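You operate a simulated robot arm through the tools that you are given. There is no shell and no other tool.

Carry out the task below with a simulated two-armed robot. There is one attempt and no reset: what you move stays moved.

JOB
Put the sensor on the film table away on the lower middle shelf of the middle shelving. Then open the left drawer, take the belt from the film table and put it in the inside of the left drawer, then shut the drawer. Then take the loupe and put it on the long brown tray. Then put the felt block on the deck behind the left lid. Then take the small teal gear and put it on the free end of the desk. Then lift the clear flap open. The order counts. Set down upright: loupe.

Only the result counts: the job must be done as asked and must still hold three seconds after the hand-in. Knocking over, shifting, dropping, spilling or breaking anything else fails it. Lids that push on must go on centred and level and be pressed home; caps that screw on are set level and turned clockwise until they are tight.

ROBOT AND FRAMES
Two 6-joint arms with two-finger parallel grippers on one trunk, on a base that drives. Base frame: it is fixed to the floor where the robot stands at the start and does not move with it; the origin is under the middle of the robot, x ahead of it, y to its left, z up. Units: mm, rad, N and s.
The left shoulder is at the start at [-105, 177, 734], the right one opposite. With the tool pointing down near the work surface each hand reaches from about 100 to 680 mm from the robot's upright axis, wherever it stands, measured 20 degrees to its own side. Places, roughly: belt [-750, 2250, 750]; clear flap [-500, 2100, 900]; deck behind the left lid [1600, -1200, 1000]; felt block (6x5x3 cm) [2300, -2800, 800]; free end of the desk [1200, -100, 700]; inside of the left drawer [-1400, -400, 800]; left drawer [-1400, -400, 900]; long brown tray (19x9x2 cm) [400, 2300, 800]; loupe (5x5x5 cm) [-600, 2100, 800]; lower middle shelf of the middle shelving [1700, -3000, 800]; sensor [-750, 2250, 750]; small teal gear (5x5x3 cm) [1300, -1300, 1000]. Payload 1.57 kg a hand.
The TCP of each hand is the grasp point between the finger pads, 30 mm short of the fingertips. In the tool frame z runs along the fingers and y along their closing line. Largest opening 80 mm; finger width 17, thickness 12; the body of the gripper, 40 by 82 mm, starts 80 mm behind the TCP.
Orientation is that of the tool frame in the base frame, as a unit quaternion [x, y, z, w]. With the fingers straight down and closing along the base's y, the tool's x points along the base's -x, its y along +y and its z along -z.

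CONTROLS
- The arms move only by the tool play_rows. It takes "left_plan", "right_plan" or both (then of equal length, played together; a hand with none holds still); each is a list that holds one entry, the list of rows, each a list of 7 numbers: the shift along the tool's x, y, z in mm, then the turn, a rotation vector about the tool's x, y, z in rad, then the opening, from 0 (shut) to 1 (fully open). In form: [[[tx, ty, tz, ax, ay, az, fingers], ...]]. A call has 1 to 20 rows; each row shifts and turns the commanded pose from where the row before left it, along the tool's axes as they then stand. Rows are played at 5 a second. More than 50 mm and 0.15 rad between two rows, or a gripper value outside its range, and nothing of the call is played. A pose out of reach is approached as far as the arm can. The call stops where the force on the tool passes 40 N (or 10 N more than at its start, if that is more) or the arm is blocked; 0.2 s more then pass. The fingers move at their own pace (about 72 mm/s each) and stop on an object; they squeeze with about 32 N. The grip force told is the motor's: it shows also when the fingers shut on nothing. Time passes only in rows, and 0.2 s behind the last, so rows that do not move let the fingers close. It gives the time, the measured TCP pose, the force on the tool (base axes), the opening and the grip force at its end, in the units of the frame above (readings bear some noise), with the torque about the TCP (base axes, N m) and any sound that the robot's microphone picked up, and new pictures: "views" is both (left out), scene, wrist or none (wrist: the cameras of the hands that moved).
- Cameras (640 x 400 px; columns grow to the right, rows downward): "scene" is now at [52.1, -7.5, 1473.9]; the picture's right is [-0.09, -1.00, 0.00], its down [-0.57, 0.05, -0.82] and it looks along [0.82, -0.08, -0.57] (base axes); focal length 256 px, centre (320, 200). "left" rides on the left gripper at [72, 7, -122] in its tool frame; the picture's right is [-0.09, 1.00, 0.00], its down [-0.84, -0.08, -0.54] and it looks along [-0.54, -0.05, 0.84] (tool axes); focal length 238 px, centre (320, 200). "right" rides on the right gripper at [72, -7, -122] in its tool frame; the picture's right is [0.09, 1.00, 0.00], its down [-0.84, 0.08, -0.54] and it looks along [-0.54, 0.05, 0.84] (tool axes); focal length 238 px, centre (320, 200). There is no depth. A picture from a camera that has moved, and an enlarged one, comes with that camera's place and axes in the base frame and with its lens.
- raise_lower(by): slides the trunk up (or, below 0, down) by that many mm; the arms and the scene camera ride with it, the base frame stays. It gives what a move gives, with no picture.
- steer(legs): drives the robot by 1 to 6 legs, each [ahead, left, turn to the left] in mm, mm and rad, along the robot's own axes; the way and the turn of a leg run together, so that a leg with both is an arc; at most 1500 mm and 3.142 rad a leg. The arms and the cameras ride along, it lands a little off, and it stops where it bumps. It gives what a move gives, and a new picture of the scene camera.
- aim_head(pan, tilt): turns the head with the scene camera to pan (to the left, within 2.496 rad either way) and tilt (down, from -0.506 to 1.204), counted from straight ahead of the robot. It gives what a move gives, and a new picture of the scene camera.
- enlarge(camera, box): a new picture of the part [left, top, right, bottom] of that camera's present view, enlarged. The clock stands still meanwhile.
- hand_in(): hands the job in; it is judged then, once.

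Places have to be worked out from the pictures, the camera data and where the tool is seen. Open the grippers and draw the arms clear of the work before you hand the job in, unless the task says otherwise.

The tools are called as a command line: name --argument value ..., lists and objects as JSON in quotes. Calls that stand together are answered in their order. play_rows: Moves the arms, as the interface text tells. Its arguments: {"type":"object","properties":{"left_plan":{"type":"array","items":{"type":"array","items":{"type":"array","items":{"type":"number"}}}},"right_plan":{"type":"array","items":{"type":"array","items":{"type":"array","items":{"type":"number"}}}},"views":{"type":"string","enum":["both","scene","wrist","none"]}},"required":[]} The other tools are called the same way: raise_lower (by) slides the trunk up or down; steer (legs) drives the base; aim_head (pan, tilt) turns the head that bears the scene camera; enlarge (camera, box) takes an enlarged picture of a part of a camera's view; hand_in () hands the job in.

At the start:

```text
time_s: 0.0
left_eef_pos: [436.3, 148.9, 1024.5]
left_ee_rot: [0.0, 1.0, 0.0, -0.001]
left_contact_force: [-0.5, -0.4, -0.6]
left_moment: [0.0, 0.02, -0.02]
left_finger_gap: 79.7
left_finger_force: 0.0
right_eef_pos: [393.2, -130.4, 1070.4]
right_ee_rot: [-0.001, 1.0, 0.0, 0.0]
right_contact_force: [0.0, -0.2, 0.5]
right_moment: [0.03, -0.02, -0.01]
right_finger_gap: 80.3
right_finger_force: 0.1
trunk travel left (down, up): [-175.0, 153.0]
robot x, y, heading: [-2.7, 1.7, -0.0]
head pan, tilt: [-0.094, 0.609]
```

scene: 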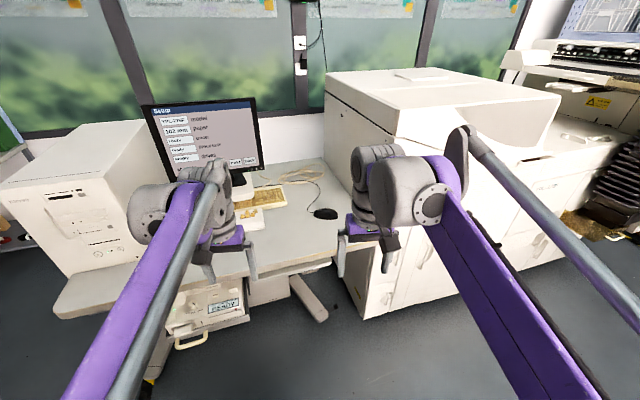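
right: 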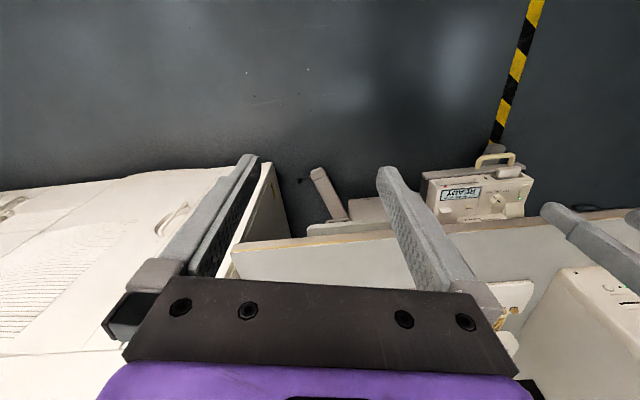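
left: 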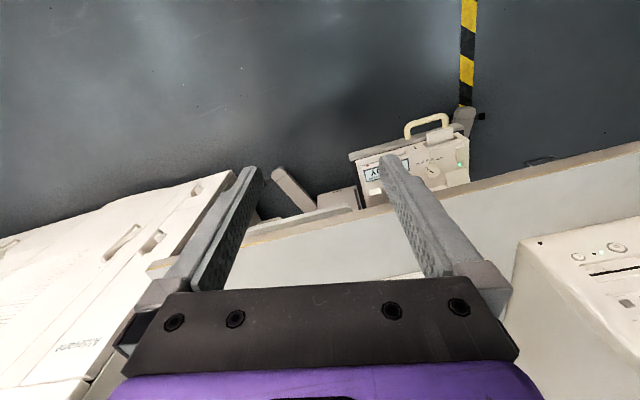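

I see the desk ahead with the computer and the large processor to the right. I'll look around with the head before driving.

aim_head --pan 0.9 --tilt 0.3

aim_head --pan 1.9 --tilt 0.3

aim_head --pan 2.49 --tilt 0.3

aim_head --pan -0.9 --tilt 0.3

aim_head --pan -1.7 --tilt 0.3

aim_head --pan -2.49 --tilt 0.3

```text
time_s: 1.3
left_eef_pos: [434.1, 149.4, 1024.5]
left_ee_rot: [-0.001, 1.0, 0.0, 0.0]
left_contact_force: [0.7, 0.6, -0.9]
left_moment: [0.01, -0.01, 0.01]
left_finger_gap: 80.2
left_finger_force: 0.1
right_eef_pos: [392.5, -129.3, 1071.6]
right_ee_rot: [0.0, 1.0, 0.0, 0.0]
right_contact_force: [0.3, -0.5, -0.4]
right_moment: [0.0, 0.03, -0.01]
right_finger_gap: 80.1
right_finger_force: 0.0
trunk travel left (down, up): [-175.0, 153.0]
robot x, y, heading: [2.1, -2.0, 0.001]
head pan, tilt: [0.901, 0.3]
camera scene: at [22.4, 73.9, 1502.1], right [0.78, -0.62, 0.0], down [-0.18, -0.23, -0.96], along [0.59, 0.75, -0.3], focal length 256 px, centre (320, 200)
```

scene: 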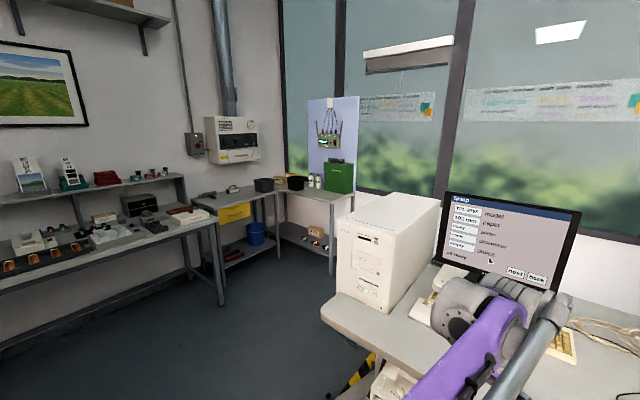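

```text
time_s: 2.5
left_eef_pos: [435.6, 148.7, 1024.8]
left_ee_rot: [0.0, 1.0, 0.0, -0.001]
left_contact_force: [0.0, -0.6, -0.2]
left_moment: [0.0, 0.01, 0.04]
left_finger_gap: 80.1
left_finger_force: 0.1
right_eef_pos: [392.7, -130.5, 1070.7]
right_ee_rot: [0.0, 1.0, 0.0, 0.0]
right_contact_force: [0.5, 0.5, 0.5]
right_moment: [0.0, 0.01, 0.03]
right_finger_gap: 80.1
right_finger_force: 0.0
trunk travel left (down, up): [-175.0, 153.0]
robot x, y, heading: [1.4, -2.1, 0.0]
head pan, tilt: [1.901, 0.3]
camera scene: at [-65.8, 89.2, 1502.2], right [0.95, 0.32, 0.0], down [0.1, -0.28, -0.96], along [-0.31, 0.9, -0.3], focal length 256 px, centre (320, 200)
```

scene: 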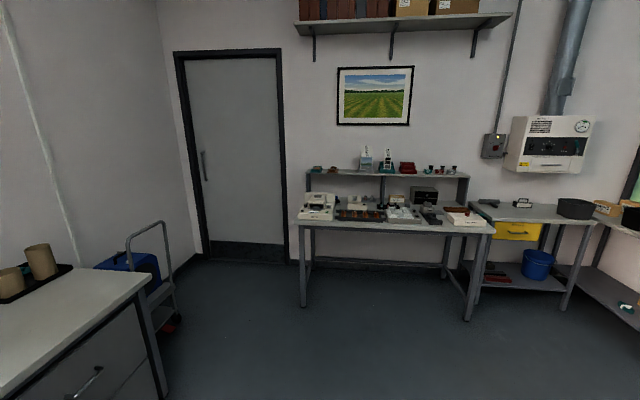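

```text
time_s: 3.5
left_eef_pos: [435.5, 149.3, 1025.6]
left_ee_rot: [0.0, 1.0, 0.0, 0.0]
left_contact_force: [0.7, 0.0, -0.9]
left_moment: [0.04, -0.02, -0.02]
left_finger_gap: 79.8
left_finger_force: 0.1
right_eef_pos: [393.3, -130.3, 1069.8]
right_ee_rot: [-0.001, 1.0, 0.0, 0.0]
right_contact_force: [0.0, -0.1, 0.0]
right_moment: [0.03, 0.02, -0.03]
right_finger_gap: 80.2
right_finger_force: 0.0
trunk travel left (down, up): [-175.0, 153.0]
robot x, y, heading: [-2.6, 3.5, 0.001]
head pan, tilt: [2.491, 0.3]
camera scene: at [-109.9, 57.4, 1502.2], right [0.61, 0.8, 0.0], down [0.24, -0.18, -0.96], along [-0.76, 0.58, -0.3], focal length 256 px, centre (320, 200)
```

scene: 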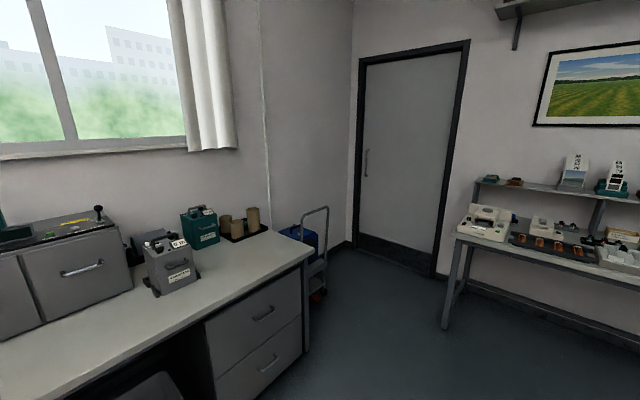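

```text
time_s: 6.4
left_eef_pos: [434.5, 148.2, 1025.1]
left_ee_rot: [0.0, 1.0, 0.001, 0.0]
left_contact_force: [-0.7, 0.2, -0.5]
left_moment: [0.02, 0.0, 0.0]
left_finger_gap: 79.9
left_finger_force: 0.1
right_eef_pos: [392.4, -130.2, 1070.2]
right_ee_rot: [0.0, 1.0, 0.0, 0.0]
right_contact_force: [-0.2, -0.4, 0.2]
right_moment: [0.01, 0.02, 0.03]
right_finger_gap: 80.2
right_finger_force: 0.0
trunk travel left (down, up): [-175.0, 153.0]
robot x, y, heading: [-2.3, -1.6, -0.002]
head pan, tilt: [-0.901, 0.3]
camera scene: at [22.4, -72.4, 1502.2], right [-0.78, -0.62, 0.0], down [-0.18, 0.23, -0.96], along [0.59, -0.75, -0.3], focal length 256 px, centre (320, 200)
```

scene: 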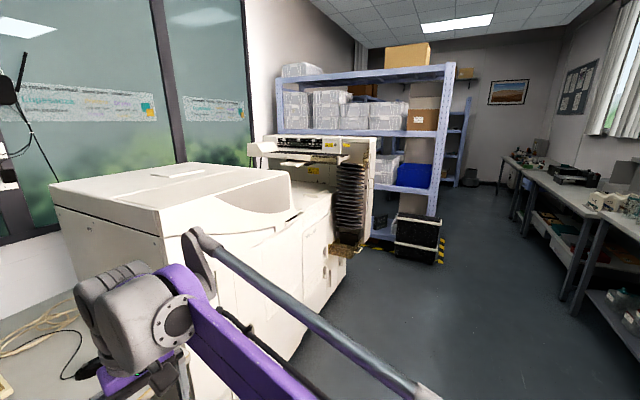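

```text
time_s: 7.5
left_eef_pos: [434.1, 148.2, 1024.1]
left_ee_rot: [0.0, 1.0, 0.0, 0.0]
left_contact_force: [-0.3, 0.0, 0.4]
left_moment: [-0.01, 0.03, 0.01]
left_finger_gap: 79.9
left_finger_force: 0.1
right_eef_pos: [393.0, -130.0, 1071.7]
right_ee_rot: [-0.001, 1.0, 0.0, 0.0]
right_contact_force: [0.0, 0.0, 0.2]
right_moment: [0.01, -0.01, 0.02]
right_finger_gap: 79.8
right_finger_force: 0.0
trunk travel left (down, up): [-175.0, 153.0]
robot x, y, heading: [0.4, 0.8, 0.001]
head pan, tilt: [-1.7, 0.3]
camera scene: at [-47.6, -91.8, 1502.2], right [-0.99, 0.13, 0.0], down [0.04, 0.29, -0.96], along [-0.12, -0.95, -0.3], focal length 256 px, centre (320, 200)
```

scene: 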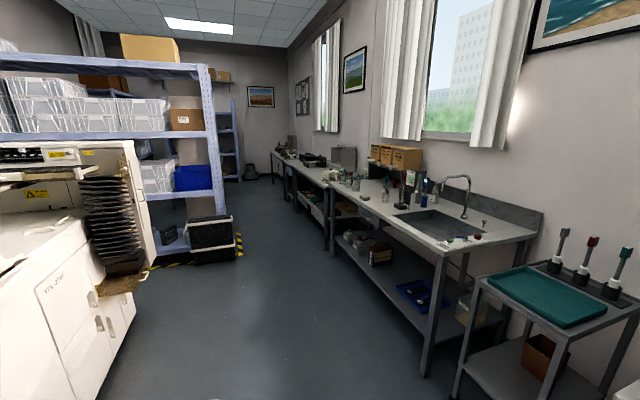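

```text
time_s: 8.6
left_eef_pos: [435.9, 148.8, 1025.2]
left_ee_rot: [0.0, 1.0, 0.0, 0.0]
left_contact_force: [0.4, 0.0, 1.2]
left_moment: [0.02, -0.01, -0.01]
left_finger_gap: 80.0
left_finger_force: 0.0
right_eef_pos: [393.0, -129.4, 1070.7]
right_ee_rot: [0.0, 1.0, 0.0, 0.0]
right_contact_force: [0.5, -0.5, 0.7]
right_moment: [0.02, 0.0, -0.02]
right_finger_gap: 79.9
right_finger_force: 0.1
trunk travel left (down, up): [-175.0, 153.0]
robot x, y, heading: [1.4, 0.6, 0.001]
head pan, tilt: [-2.491, 0.3]
camera scene: at [-109.9, -55.8, 1502.2], right [-0.61, 0.8, 0.0], down [0.24, 0.18, -0.96], along [-0.76, -0.58, -0.3], focal length 256 px, centre (320, 200)
```

scene: 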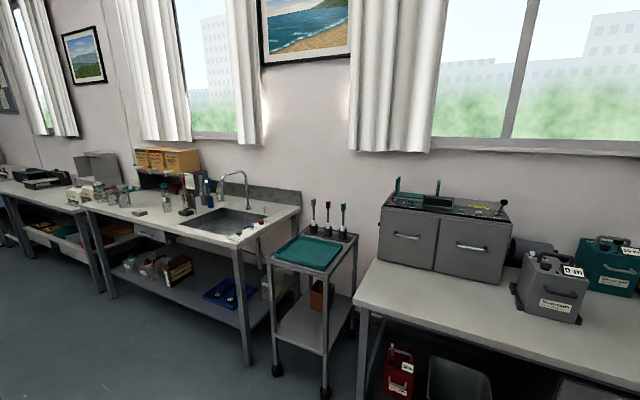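

The room seems turned by about 0.2 rad against the base frame; the film table stands along the wall at left/behind. I'll turn to it and drive closer for a better look.

steer --legs '[[0, 0, 1.77], [1000, 200, 0]]'

aim_head --pan 0.0 --tilt 0.5

```text
time_s: 18.2
left_eef_pos: [-607.4, 1358.1, 1025.5]
left_ee_rot: [0.767, -0.642, 0.0, 0.0]
left_contact_force: [0.2, -0.2, -0.3]
left_moment: [-0.01, 0.02, 0.0]
left_finger_gap: 80.3
left_finger_force: 0.1
right_eef_pos: [-327.8, 1365.4, 1070.5]
right_ee_rot: [0.766, -0.642, 0.0, 0.0]
right_contact_force: [-0.1, -0.4, -0.4]
right_moment: [0.0, 0.0, -0.02]
right_finger_gap: 80.0
right_finger_force: 0.0
trunk travel left (down, up): [-175.0, 153.0]
robot x, y, heading: [-385.7, 957.3, 1.751]
head pan, tilt: [-2.491, 0.3]
camera scene: at [-310.3, 857.3, 1502.2], right [-0.68, -0.74, 0.0], down [-0.22, 0.2, -0.96], along [0.7, -0.65, -0.3], focal length 256 px, centre (320, 200)
```

scene: 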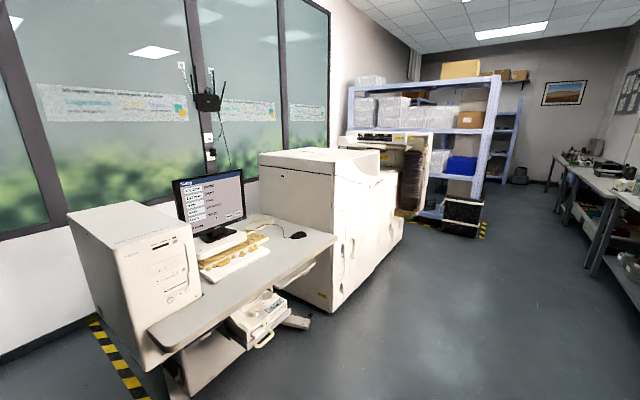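

```text
time_s: 20.5
left_eef_pos: [-609.4, 1359.0, 1025.4]
left_ee_rot: [0.767, -0.642, 0.0, 0.0]
left_contact_force: [0.5, 0.1, 0.1]
left_moment: [0.03, 0.01, 0.02]
left_finger_gap: 80.0
left_finger_force: 0.1
right_eef_pos: [-327.6, 1364.1, 1070.0]
right_ee_rot: [0.766, -0.642, 0.0, 0.0]
right_contact_force: [-0.5, -0.3, 0.4]
right_moment: [-0.01, 0.0, 0.01]
right_finger_gap: 79.9
right_finger_force: 0.0
trunk travel left (down, up): [-175.0, 153.0]
robot x, y, heading: [-388.6, 956.7, 1.749]
head pan, tilt: [0.0, 0.499]
camera scene: at [-395.0, 1009.8, 1483.8], right [0.98, 0.18, 0.0], down [0.08, -0.47, -0.88], along [-0.15, 0.86, -0.48], focal length 256 px, centre (320, 200)
```

scene: 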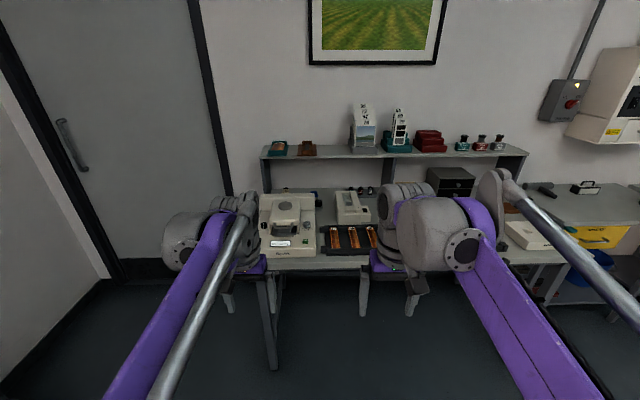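

Arms partly hide the table. I'll zoom in on the table.

enlarge --camera "scene" --box '[240, 90, 400, 290]'

enlarge --camera "scene" --box '[360, 90, 640, 290]'

```text
2.00 times, centred on (320, 190) of scene
camera zoom: at [-395.0, 1009.8, 1483.8], right [0.98, 0.18, 0.0], down [0.08, -0.47, -0.88], along [-0.15, 0.86, -0.48], focal length 511 px, centre (320, 220)
```

zoom: 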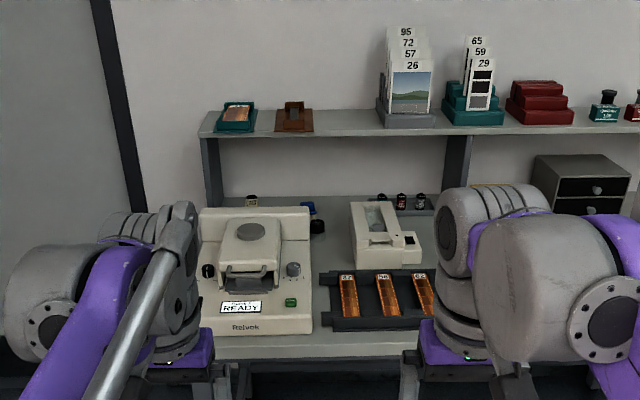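

```text
2.00 times, centred on (500, 190) of scene
camera zoom: at [-395.0, 1009.8, 1483.8], right [0.98, 0.18, 0.0], down [0.08, -0.47, -0.88], along [-0.15, 0.86, -0.48], focal length 511 px, centre (-40, 220)
```

zoom: 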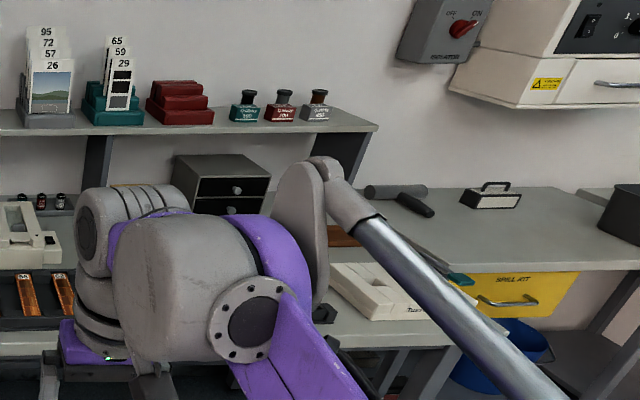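

I'll spread the arms sideways to clear the camera's view of the table.

play_rows --left_plan '[[[20, 45, 0, 0, 0, 0, 1], [20, 45, 0, 0, 0, 0, 1], [20, 45, 0, 0, 0, 0, 1], [20, 45, 0, 0, 0, 0, 1], [20, 45, 0, 0, 0, 0, 1], [20, 45, 0, 0, 0, 0, 1]]]' --right_plan '[[[20, -45, 0, 0, 0, 0, 1], [20, -45, 0, 0, 0, 0, 1], [20, -45, 0, 0, 0, 0, 1], [20, -45, 0, 0, 0, 0, 1], [20, -45, 0, 0, 0, 0, 1], [20, -45, 0, 0, 0, 0, 1]]]' --views "scene"

```text
time_s: 21.9
left_eef_pos: [-852.6, 1191.1, 1024.0]
left_ee_rot: [0.767, -0.642, 0.0, 0.001]
left_contact_force: [0.2, 0.4, 0.0]
left_moment: [0.01, -0.01, 0.01]
left_finger_gap: 80.1
left_finger_force: 0.1
right_eef_pos: [-40.3, 1293.1, 1073.0]
right_ee_rot: [0.767, -0.642, 0.001, 0.0]
right_contact_force: [-0.4, 0.1, -0.3]
right_moment: [0.0, 0.01, -0.01]
right_finger_gap: 80.0
right_finger_force: 0.0
trunk travel left (down, up): [-175.0, 153.0]
robot x, y, heading: [-389.0, 952.1, 1.749]
head pan, tilt: [0.0, 0.499]
camera scene: at [-395.0, 1009.6, 1483.8], right [0.98, 0.18, 0.0], down [0.08, -0.47, -0.88], along [-0.15, 0.86, -0.48], focal length 256 px, centre (320, 200)
```

scene: 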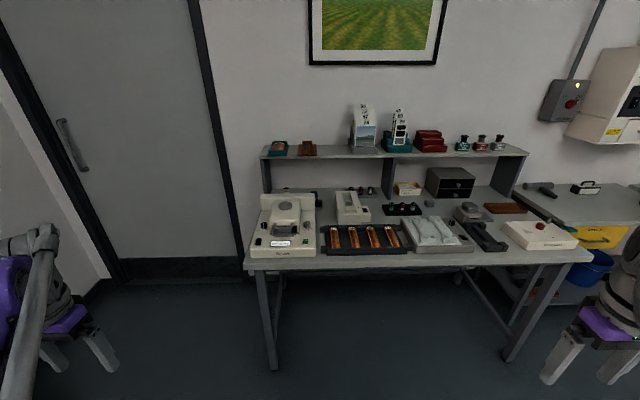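

enlarge --camera "scene" --box '[240, 170, 400, 270]'

enlarge --camera "scene" --box '[380, 170, 540, 270]'

enlarge --camera "scene" --box '[480, 170, 640, 270]'

enlarge --camera "scene" --box '[250, 90, 530, 190]'

```text
4.00 times, centred on (320, 220) of scene
camera zoom: at [-395.0, 1009.6, 1483.8], right [0.98, 0.18, 0.0], down [0.08, -0.47, -0.88], along [-0.15, 0.86, -0.48], focal length 1022 px, centre (320, 120)
```

zoom: 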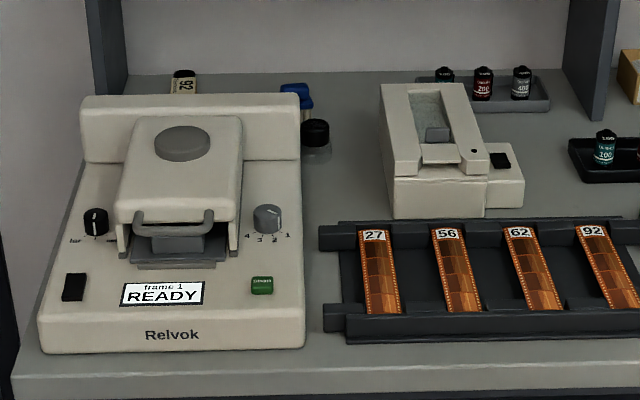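

```text
4.00 times, centred on (460, 220) of scene
camera zoom: at [-395.0, 1009.6, 1483.8], right [0.98, 0.18, 0.0], down [0.08, -0.47, -0.88], along [-0.15, 0.86, -0.48], focal length 1022 px, centre (-240, 120)
```

zoom: 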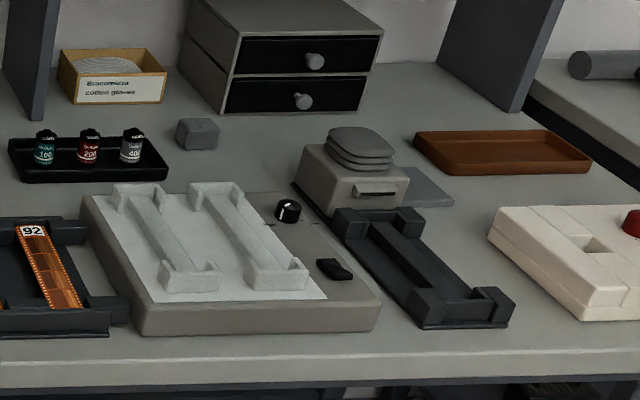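

```text
4.00 times, centred on (560, 220) of scene
camera zoom: at [-395.0, 1009.6, 1483.8], right [0.98, 0.18, 0.0], down [0.08, -0.47, -0.88], along [-0.15, 0.86, -0.48], focal length 1022 px, centre (-640, 120)
```

zoom: 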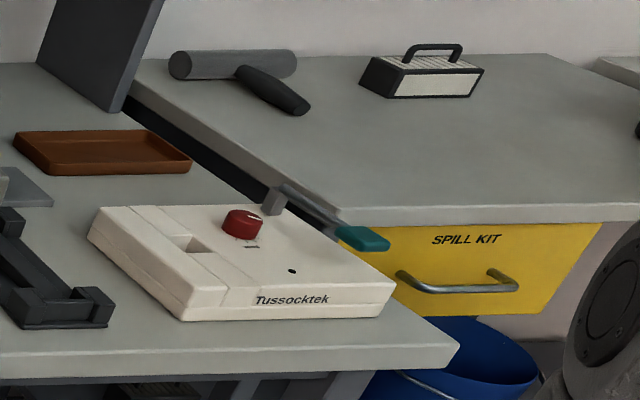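

```text
2.29 times, centred on (390, 140) of scene
camera zoom: at [-395.0, 1009.6, 1483.8], right [0.98, 0.18, 0.0], down [0.08, -0.47, -0.88], along [-0.15, 0.86, -0.48], focal length 584 px, centre (160, 337)
```

zoom: 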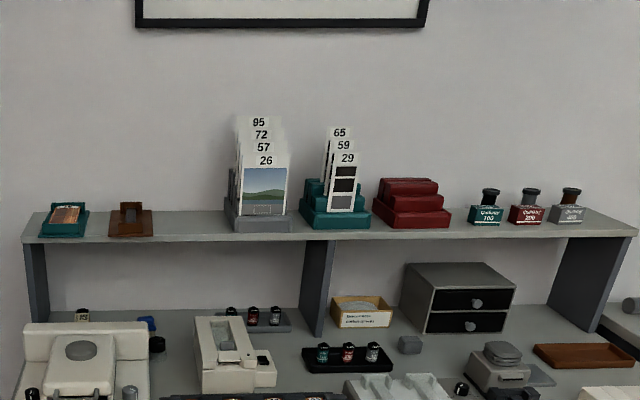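

The film table's front edge runs from about (-823,1711) to (586,2028). The sensor and belt must lie near its left end, so I'll approach and look from above.

steer --legs '[[430, 0, 0.04]]'

aim_head --pan 0.0 --tilt 0.75

enlarge --camera "scene" --box '[160, 50, 480, 250]'

```text
time_s: 24.4
left_eef_pos: [-941.8, 1585.8, 1024.5]
left_ee_rot: [0.778, -0.628, 0.0, 0.001]
left_contact_force: [0.4, -0.6, 0.2]
left_moment: [-0.01, -0.05, 0.0]
left_finger_gap: 79.9
left_finger_force: 0.1
right_eef_pos: [-135.7, 1718.2, 1070.6]
right_ee_rot: [0.778, -0.628, 0.0, 0.0]
right_contact_force: [0.7, 0.6, 0.7]
right_moment: [0.03, 0.02, 0.03]
right_finger_gap: 79.9
right_finger_force: 0.0
trunk travel left (down, up): [-175.0, 153.0]
robot x, y, heading: [-469.2, 1364.8, 1.784]
head pan, tilt: [0.0, 0.499]
camera scene: at [-478.2, 1420.2, 1483.7], right [0.98, 0.21, 0.0], down [0.1, -0.47, -0.88], along [-0.19, 0.86, -0.48], focal length 256 px, centre (320, 200)
```

scene: 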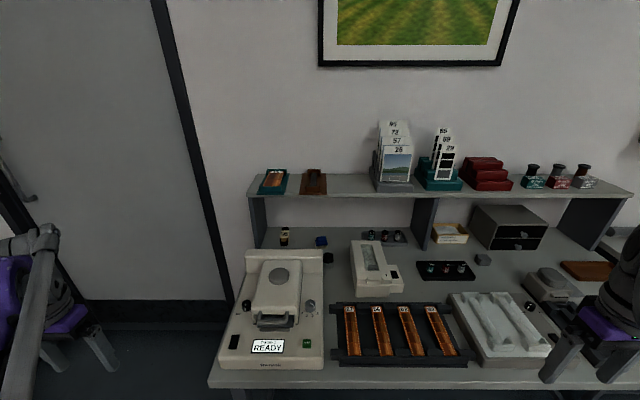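

```text
time_s: 25.2
left_eef_pos: [-943.0, 1584.6, 1023.6]
left_ee_rot: [0.778, -0.628, 0.0, 0.0]
left_contact_force: [-0.1, 0.3, 0.4]
left_moment: [-0.02, 0.01, -0.03]
left_finger_gap: 80.1
left_finger_force: 0.1
right_eef_pos: [-135.7, 1717.1, 1072.7]
right_ee_rot: [0.778, -0.628, 0.001, 0.0]
right_contact_force: [0.1, 0.3, -0.4]
right_moment: [-0.03, -0.01, -0.03]
right_finger_gap: 80.2
right_finger_force: 0.1
trunk travel left (down, up): [-175.0, 153.0]
robot x, y, heading: [-464.7, 1367.5, 1.783]
head pan, tilt: [0.0, 0.75]
camera scene: at [-476.4, 1411.6, 1461.9], right [0.98, 0.21, 0.0], down [0.14, -0.67, -0.73], along [-0.16, 0.72, -0.68], focal length 256 px, centre (320, 200)
```

scene: 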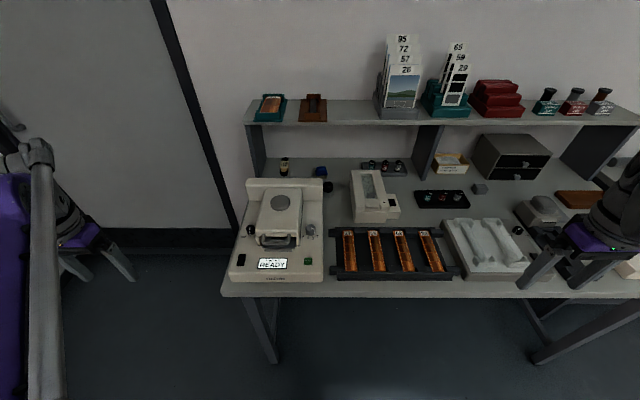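

```text
2.00 times, centred on (320, 150) of scene
camera zoom: at [-476.4, 1411.6, 1461.9], right [0.98, 0.21, 0.0], down [0.14, -0.67, -0.73], along [-0.16, 0.72, -0.68], focal length 511 px, centre (320, 300)
```

zoom: 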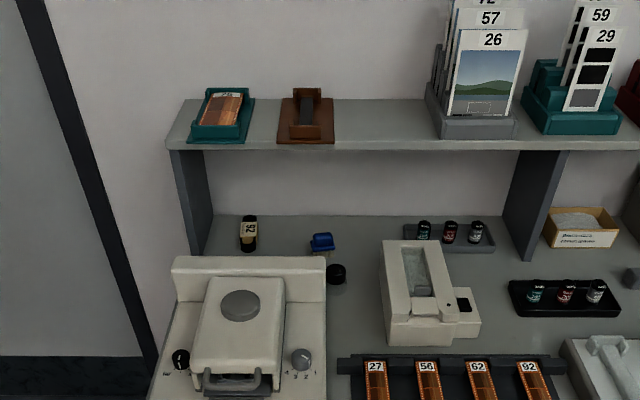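

enlarge --camera "scene" --box '[272, 145, 352, 195]'

enlarge --camera "scene" --box '[240, 80, 340, 142]'

enlarge --camera "scene" --box '[340, 150, 440, 230]'

enlarge --camera "scene" --box '[220, 170, 340, 290]'

```text
8.00 times, centred on (312, 170) of scene
camera zoom: at [-476.4, 1411.6, 1461.9], right [0.98, 0.21, 0.0], down [0.14, -0.67, -0.73], along [-0.16, 0.72, -0.68], focal length 2044 px, centre (384, 440)
```

zoom: 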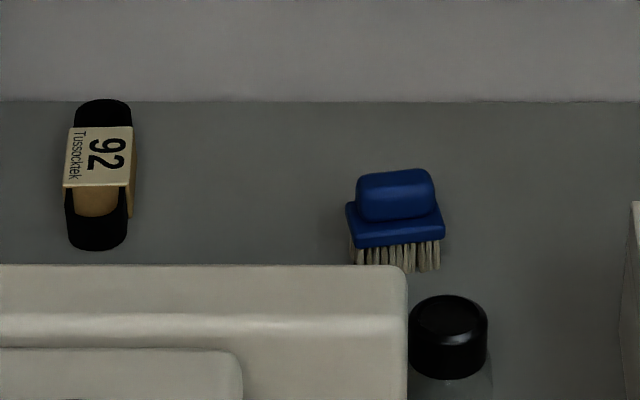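

```text
6.40 times, centred on (290, 111) of scene
camera zoom: at [-476.4, 1411.6, 1461.9], right [0.98, 0.21, 0.0], down [0.14, -0.67, -0.73], along [-0.16, 0.72, -0.68], focal length 1636 px, centre (512, 770)
```

zoom: 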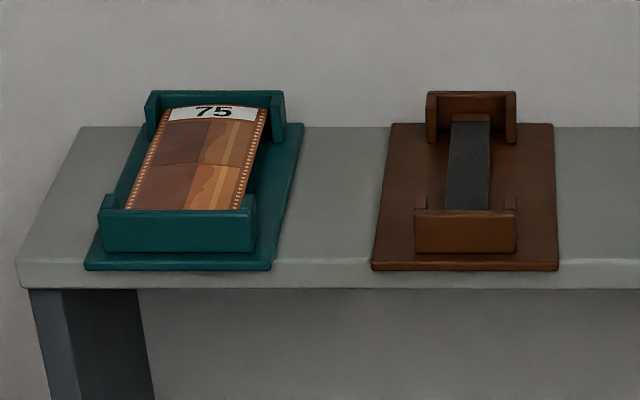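

```text
5.00 times, centred on (390, 190) of scene
camera zoom: at [-476.4, 1411.6, 1461.9], right [0.98, 0.21, 0.0], down [0.14, -0.67, -0.73], along [-0.16, 0.72, -0.68], focal length 1278 px, centre (-30, 250)
```

zoom: 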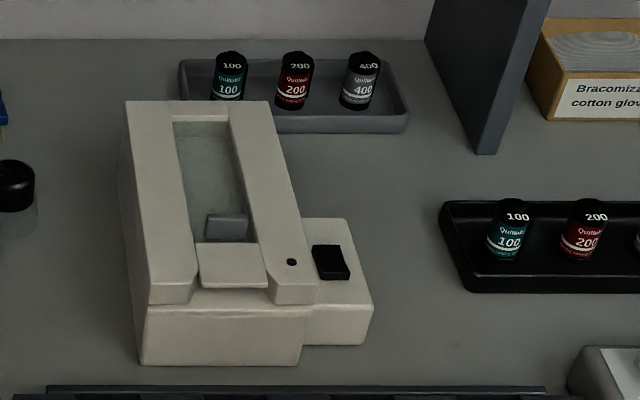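

```text
3.33 times, centred on (280, 230) of scene
camera zoom: at [-476.4, 1411.6, 1461.9], right [0.98, 0.21, 0.0], down [0.14, -0.67, -0.73], along [-0.16, 0.72, -0.68], focal length 852 px, centre (453, 100)
```

zoom: 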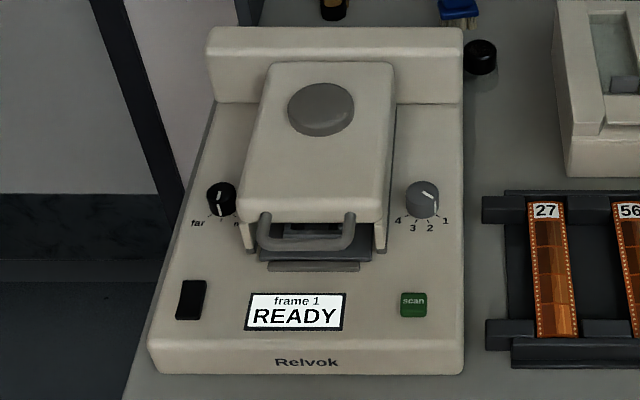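

enlarge --camera "scene" --box '[430, 130, 590, 230]'

enlarge --camera "scene" --box '[430, 205, 560, 285]'

enlarge --camera "scene" --box '[370, 30, 520, 124]'

enlarge --camera "scene" --box '[325, 215, 465, 295]'

```text
4.00 times, centred on (510, 180) of scene
camera zoom: at [-476.4, 1411.6, 1461.9], right [0.98, 0.21, 0.0], down [0.14, -0.67, -0.73], along [-0.16, 0.72, -0.68], focal length 1022 px, centre (-440, 280)
```

zoom: 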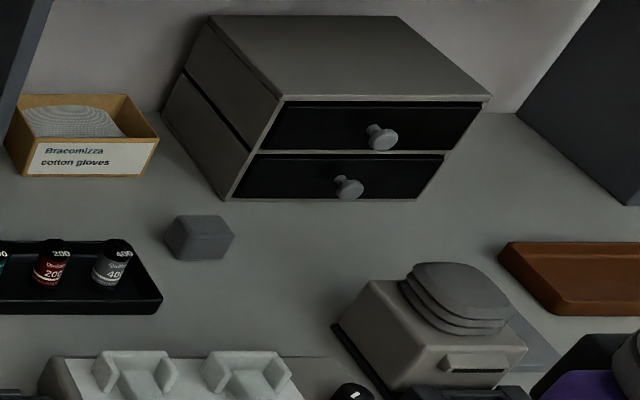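

```text
4.92 times, centred on (495, 245) of scene
camera zoom: at [-476.4, 1411.6, 1461.9], right [0.98, 0.21, 0.0], down [0.14, -0.67, -0.73], along [-0.16, 0.72, -0.68], focal length 1258 px, centre (-542, -22)
```

zoom: 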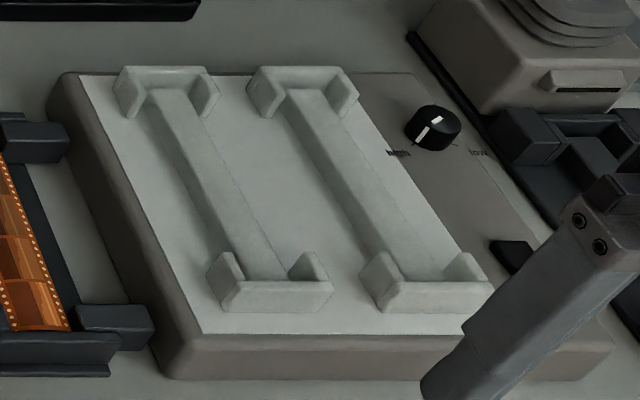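

```text
4.26 times, centred on (445, 77) of scene
camera zoom: at [-476.4, 1411.6, 1461.9], right [0.98, 0.21, 0.0], down [0.14, -0.67, -0.73], along [-0.16, 0.72, -0.68], focal length 1087 px, centre (-212, 723)
```

zoom: 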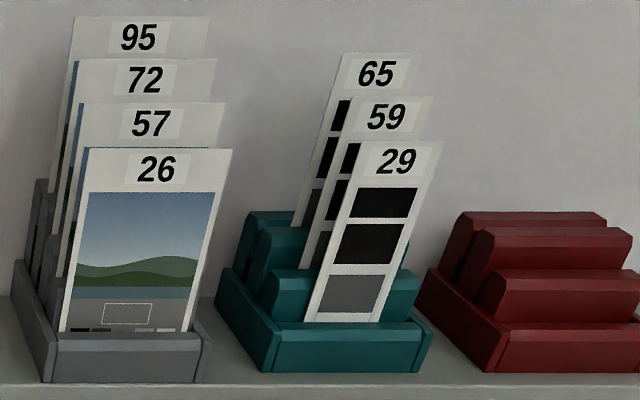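

```text
4.57 times, centred on (395, 255) of scene
camera zoom: at [-476.4, 1411.6, 1461.9], right [0.98, 0.21, 0.0], down [0.14, -0.67, -0.73], along [-0.16, 0.72, -0.68], focal length 1168 px, centre (-23, -51)
```

zoom: 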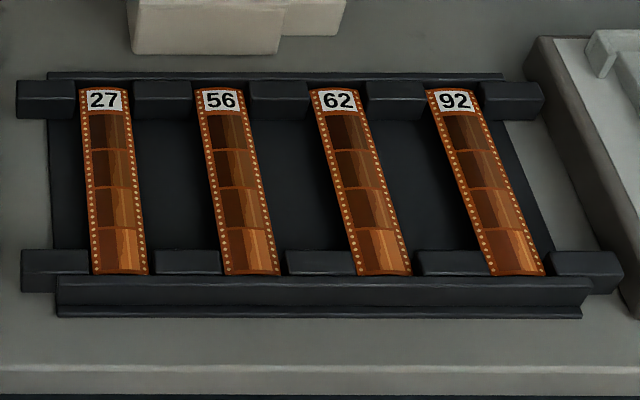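

No plain sensor or belt yet; they may hide behind the scanner. I'll raise the trunk and go closer to look down behind things.

raise_lower --by 150

steer --legs '[[200, 100, 0]]'

aim_head --pan 0.2 --tilt 0.9

enlarge --camera "scene" --box '[240, 50, 480, 200]'

```text
time_s: 27.0
left_eef_pos: [-942.3, 1583.4, 1174.8]
left_ee_rot: [0.779, -0.627, 0.001, 0.001]
left_contact_force: [0.6, -0.1, 0.3]
left_moment: [0.04, -0.04, 0.02]
left_finger_gap: 79.7
left_finger_force: 0.0
right_eef_pos: [-135.2, 1716.2, 1220.9]
right_ee_rot: [0.779, -0.627, 0.0, 0.0]
right_contact_force: [0.7, -0.1, 0.6]
right_moment: [0.02, -0.02, -0.02]
right_finger_gap: 80.1
right_finger_force: 0.2
trunk travel left (down, up): [-325.0, 3.0]
robot x, y, heading: [-467.2, 1364.1, 1.783]
head pan, tilt: [0.0, 0.75]
```

```text
time_s: 28.7
left_eef_pos: [-1065.4, 1739.3, 1175.8]
left_ee_rot: [0.776, -0.631, -0.001, -0.001]
left_contact_force: [0.6, 0.2, 0.3]
left_moment: [0.02, 0.0, 0.01]
left_finger_gap: 80.2
left_finger_force: 0.0
right_eef_pos: [-258.3, 1864.6, 1221.5]
right_ee_rot: [0.776, -0.631, -0.002, 0.0]
right_contact_force: [-0.6, 0.2, 0.6]
right_moment: [0.05, 0.05, 0.0]
right_finger_gap: 80.1
right_finger_force: 0.1
trunk travel left (down, up): [-325.0, 3.0]
robot x, y, heading: [-589.4, 1517.0, 1.773]
head pan, tilt: [0.0, 0.75]
stopped in leg 1: the robot was blocked; the commanded pose is now the measured one
camera scene: at [-599.5, 1554.8, 1615.3], right [0.98, 0.2, 0.0], down [0.14, -0.67, -0.73], along [-0.15, 0.72, -0.68], focal length 256 px, centre (320, 200)
```

scene: 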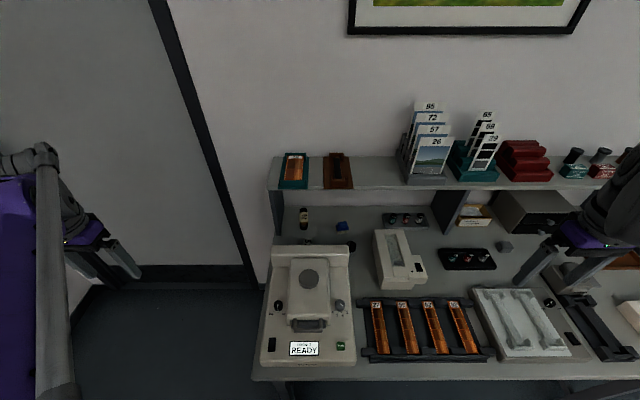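

```text
time_s: 29.4
left_eef_pos: [-1065.5, 1739.3, 1174.2]
left_ee_rot: [0.776, -0.631, 0.0, 0.0]
left_contact_force: [0.3, -0.6, 0.0]
left_moment: [0.01, 0.01, -0.01]
left_finger_gap: 80.1
left_finger_force: 0.1
right_eef_pos: [-258.2, 1865.5, 1221.8]
right_ee_rot: [0.776, -0.631, 0.0, 0.0]
right_contact_force: [-0.1, -0.7, -0.6]
right_moment: [-0.02, 0.0, 0.03]
right_finger_gap: 80.1
right_finger_force: 0.1
trunk travel left (down, up): [-325.0, 3.0]
robot x, y, heading: [-594.2, 1517.9, 1.775]
head pan, tilt: [0.201, 0.901]
camera scene: at [-613.2, 1543.4, 1603.3], right [0.92, 0.4, 0.0], down [0.31, -0.72, -0.62], along [-0.25, 0.57, -0.78], focal length 256 px, centre (320, 200)
```

scene: 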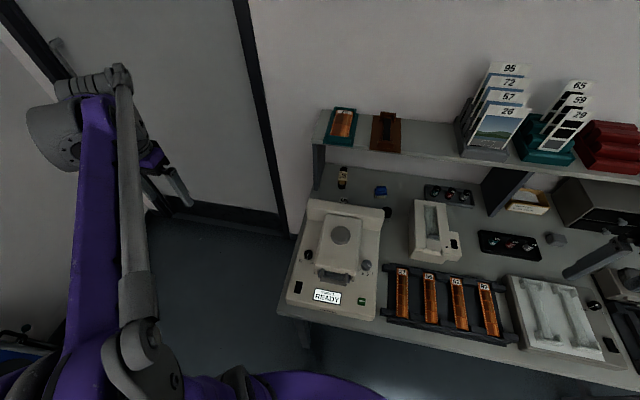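

```text
2.67 times, centred on (360, 125) of scene
camera zoom: at [-613.2, 1543.4, 1603.3], right [0.92, 0.4, 0.0], down [0.31, -0.72, -0.62], along [-0.25, 0.57, -0.78], focal length 682 px, centre (213, 400)
```

zoom: 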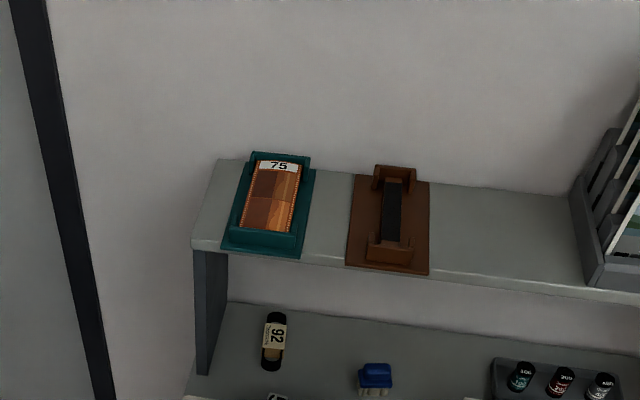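

Something is just visible behind the scanner's riser; zoom there.

enlarge --camera "scene" --box '[310, 160, 410, 222]'

enlarge --camera "scene" --box '[400, 180, 480, 270]'

```text
6.40 times, centred on (360, 191) of scene
camera zoom: at [-613.2, 1543.4, 1603.3], right [0.92, 0.4, 0.0], down [0.31, -0.72, -0.62], along [-0.25, 0.57, -0.78], focal length 1636 px, centre (64, 258)
```

zoom: 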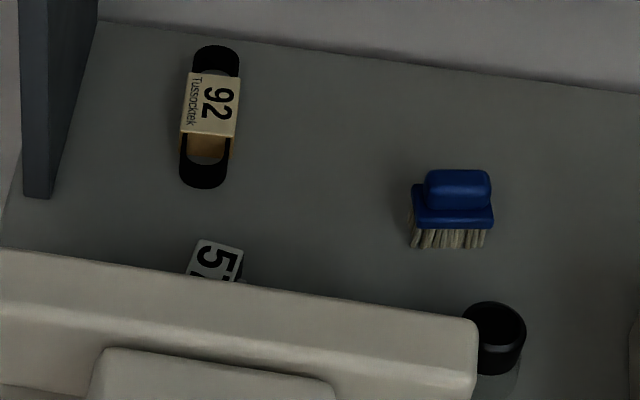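

```text
4.44 times, centred on (440, 225) of scene
camera zoom: at [-613.2, 1543.4, 1603.3], right [0.92, 0.4, 0.0], down [0.31, -0.72, -0.62], along [-0.25, 0.57, -0.78], focal length 1136 px, centre (-213, 89)
```

zoom: 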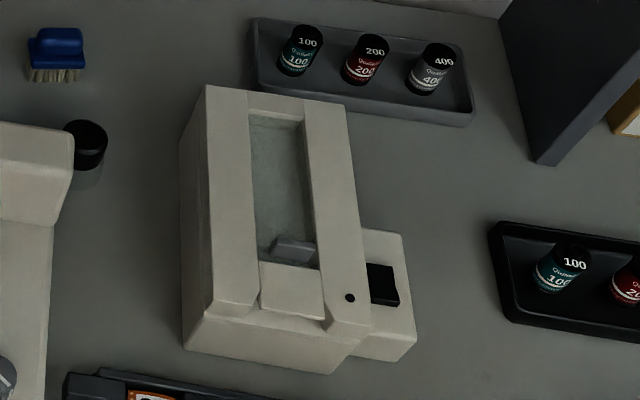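

An object labelled "57" lies behind the scanner's riser, and the black loop with the paper band "92" looks like the belt. I bring the left hand over so that its wrist camera sees behind the scanner.

play_rows --left_plan '[[[-5, -45, 0, 0, 0, 0, 1], [-5, -45, 0, 0, 0, 0, 1], [-5, -45, 0, 0, 0, 0, 1], [-5, -45, 0, 0, 0, 0, 1], [-5, -45, 0, 0, 0, 0, 1], [-5, -45, 0, 0, 0, 0, 1], [-5, -45, 0, 0, 0, 0, 1], [-5, -35, 0, 0, 0, 0, 1]]]' --views "wrist"

enlarge --camera "left" --box '[200, 60, 440, 210]'

```text
time_s: 31.2
left_eef_pos: [-730.3, 1849.8, 1173.5]
left_ee_rot: [0.776, -0.631, 0.001, 0.0]
left_contact_force: [-0.6, 0.1, 0.2]
left_moment: [0.0, -0.04, -0.01]
left_finger_gap: 80.0
left_finger_force: 0.1
right_eef_pos: [-259.1, 1865.9, 1221.2]
right_ee_rot: [0.776, -0.63, -0.001, 0.0]
right_contact_force: [-0.7, 0.1, -0.3]
right_moment: [0.02, -0.01, 0.02]
right_finger_gap: 79.9
right_finger_force: 0.1
trunk travel left (down, up): [-325.0, 3.0]
robot x, y, heading: [-594.4, 1517.3, 1.777]
head pan, tilt: [0.201, 0.901]
camera left: at [-722.0, 1778.7, 1296.0], right [-0.99, -0.11, 0.0], down [-0.1, 0.83, 0.54], along [-0.06, 0.54, -0.84], focal length 238 px, centre (320, 200)
```

left: 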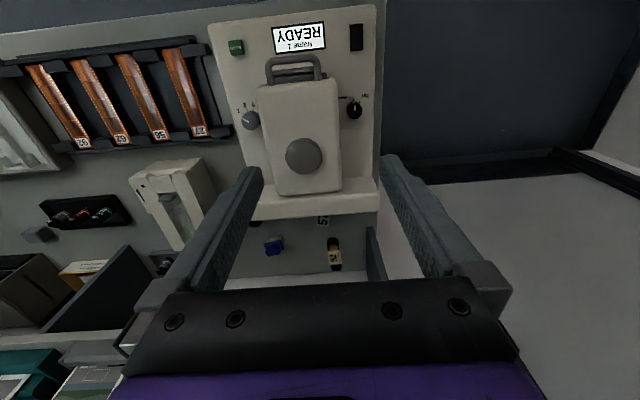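

```text
2.67 times, centred on (320, 135) of left
camera zoom: at [-722.0, 1778.7, 1296.0], right [-0.99, -0.11, 0.0], down [-0.1, 0.83, 0.54], along [-0.06, 0.54, -0.84], focal length 636 px, centre (320, 373)
```

zoom: 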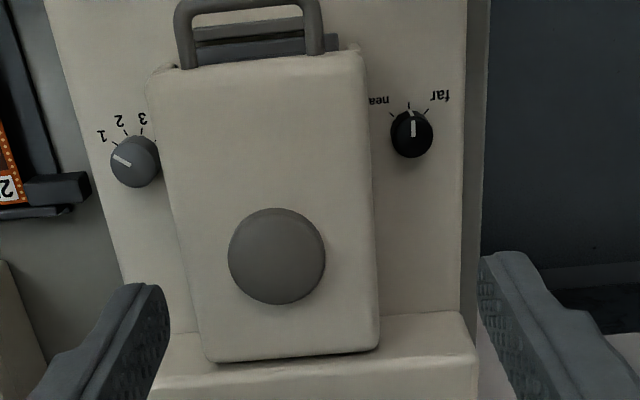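

play_rows --left_plan '[[[-45, 0, 0, 0, 0, 0, 1], [-45, 0, 0, 0, 0, 0, 1], [-45, 0, 0, 0, 0, 0, 1], [-45, 0, 0, 0, 0, 0, 1]]]' --views "wrist"

enlarge --camera "left" --box '[240, 50, 400, 150]'

enlarge --camera "left" --box '[100, 0, 500, 250]'

```text
time_s: 32.2
left_eef_pos: [-768.2, 2028.4, 1176.8]
left_ee_rot: [0.776, -0.631, 0.0, 0.0]
left_contact_force: [0.1, -0.4, -0.4]
left_moment: [0.02, 0.01, 0.0]
left_finger_gap: 80.0
left_finger_force: 0.1
right_eef_pos: [-258.6, 1866.8, 1221.6]
right_ee_rot: [0.777, -0.63, 0.001, 0.0]
right_contact_force: [-0.7, 0.5, -0.3]
right_moment: [-0.04, 0.01, 0.01]
right_finger_gap: 79.8
right_finger_force: 0.0
trunk travel left (down, up): [-325.0, 3.0]
robot x, y, heading: [-595.2, 1513.8, 1.778]
head pan, tilt: [0.201, 0.901]
camera left: at [-759.8, 1957.3, 1297.0], right [-0.99, -0.11, 0.0], down [-0.1, 0.84, 0.54], along [-0.06, 0.54, -0.84], focal length 238 px, centre (320, 200)
```

left: 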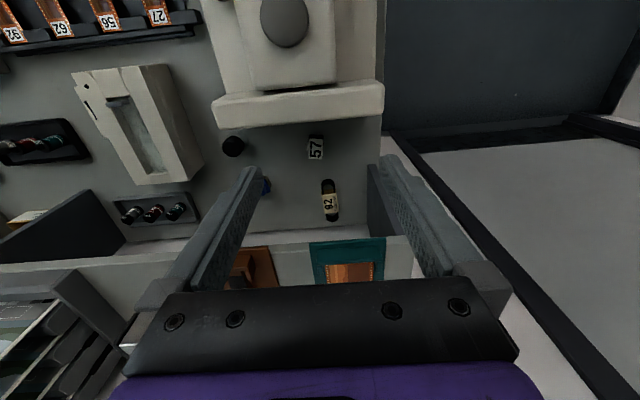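

```text
4.00 times, centred on (320, 100) of left
camera zoom: at [-759.8, 1957.3, 1297.0], right [-0.99, -0.11, 0.0], down [-0.1, 0.84, 0.54], along [-0.06, 0.54, -0.84], focal length 953 px, centre (320, 600)
```

zoom: 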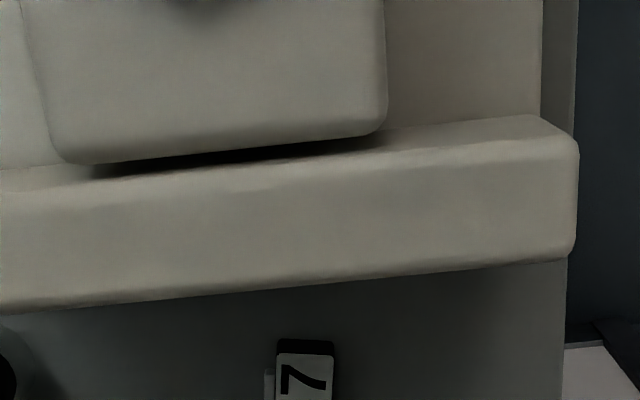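

```text
1.60 times, centred on (300, 125) of left
camera zoom: at [-759.8, 1957.3, 1297.0], right [-0.99, -0.11, 0.0], down [-0.1, 0.84, 0.54], along [-0.06, 0.54, -0.84], focal length 381 px, centre (352, 320)
```

zoom: 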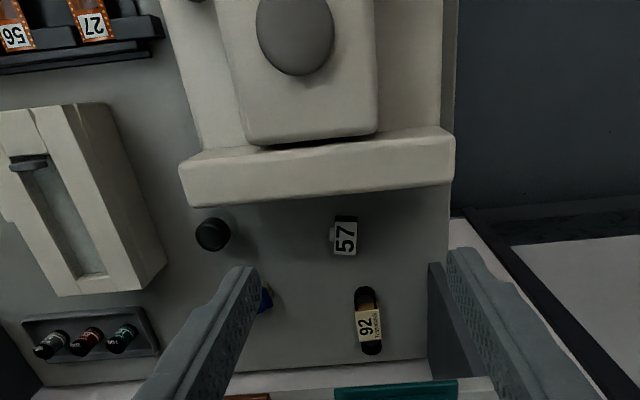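

enlarge --camera "left" --box '[280, 120, 360, 170]'

enlarge --camera "left" --box '[290, 165, 370, 230]'

```text
8.00 times, centred on (320, 145) of left
camera zoom: at [-759.8, 1957.3, 1297.0], right [-0.99, -0.11, 0.0], down [-0.1, 0.84, 0.54], along [-0.06, 0.54, -0.84], focal length 1907 px, centre (320, 640)
```

zoom: 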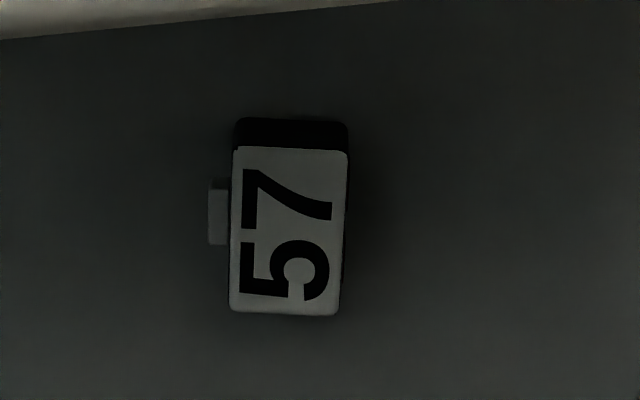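

```text
6.15 times, centred on (330, 198) of left
camera zoom: at [-759.8, 1957.3, 1297.0], right [-0.99, -0.11, 0.0], down [-0.1, 0.84, 0.54], along [-0.06, 0.54, -0.84], focal length 1467 px, centre (258, 215)
```

zoom: 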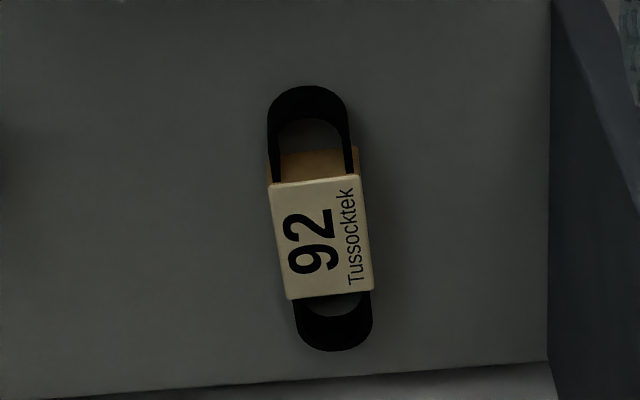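

The sensor "57" lies at about (-771, 2130) just behind the scanner's riser (top ≈ 920), long axis nearly along y; the belt "92" is at about (-816, 2259) under the shelf. I move the left hand above the sensor and turn it to its axis.

play_rows --left_plan '[[[-50, -9, 0, 0, 0, 0, 1], [-50, -9, 0, 0, 0, 0, 1], [0, 0, 0, 0, 0, 0.15, 1], [0, 0, 50, 0, 0, 0, 1], [0, 0, 50, 0, 0, 0, 1], [0, 0, 50, 0, 0, 0, 1], [0, 0, 40, 0, 0, 0, 1]]]' --views "both"

```text
refused: row 1 steps farther than a row can; nothing moved
```

play_rows --left_plan '[[[-34, -6, 0, 0, 0, 0, 1], [-33, -6, 0, 0, 0, 0, 1], [-33, -6, 0, 0, 0, 0, 1], [0, 0, 0, 0, 0, 0.149, 1], [0, 0, 49, 0, 0, 0, 1], [0, 0, 49, 0, 0, 0, 1], [0, 0, 49, 0, 0, 0, 1], [0, 0, 40, 0, 0, 0, 1]]]' --views "both"

```text
time_s: 34.0
left_eef_pos: [-769.7, 2116.3, 986.1]
left_ee_rot: [0.726, -0.687, 0.0, -0.001]
left_contact_force: [-0.5, -0.1, 0.0]
left_moment: [0.0, -0.01, -0.01]
left_finger_gap: 79.7
left_finger_force: 0.1
left hand out of reach, approached as far as the arm can: row 3
right_eef_pos: [-259.4, 1865.9, 1221.9]
right_ee_rot: [0.776, -0.631, 0.0, 0.0]
right_contact_force: [1.1, 1.2, -0.1]
right_moment: [0.01, 0.01, 0.01]
right_finger_gap: 80.0
right_finger_force: 0.0
trunk travel left (down, up): [-325.0, 3.0]
robot x, y, heading: [-592.7, 1518.3, 1.774]
head pan, tilt: [0.201, 0.901]
camera scene: at [-613.3, 1544.3, 1603.3], right [0.92, 0.4, 0.0], down [0.31, -0.72, -0.62], along [-0.25, 0.57, -0.78], focal length 256 px, centre (320, 200)
camera left: at [-770.9, 2043.3, 1106.6], right [-1.0, 0.04, 0.0], down [0.03, 0.84, 0.54], along [0.02, 0.54, -0.84], focal length 238 px, centre (320, 200)
```

scene: 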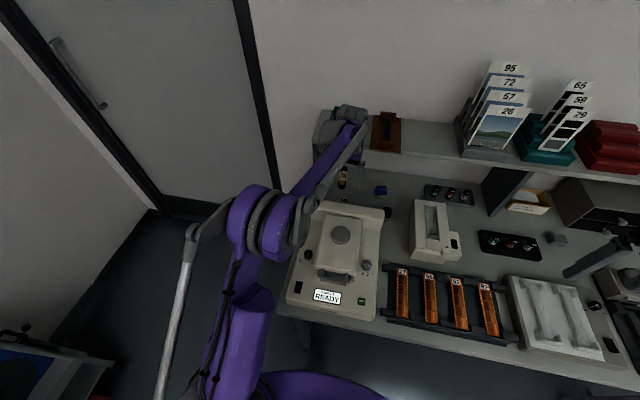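
left: 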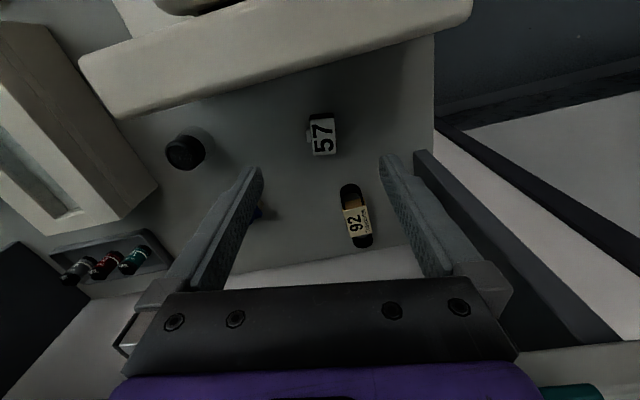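

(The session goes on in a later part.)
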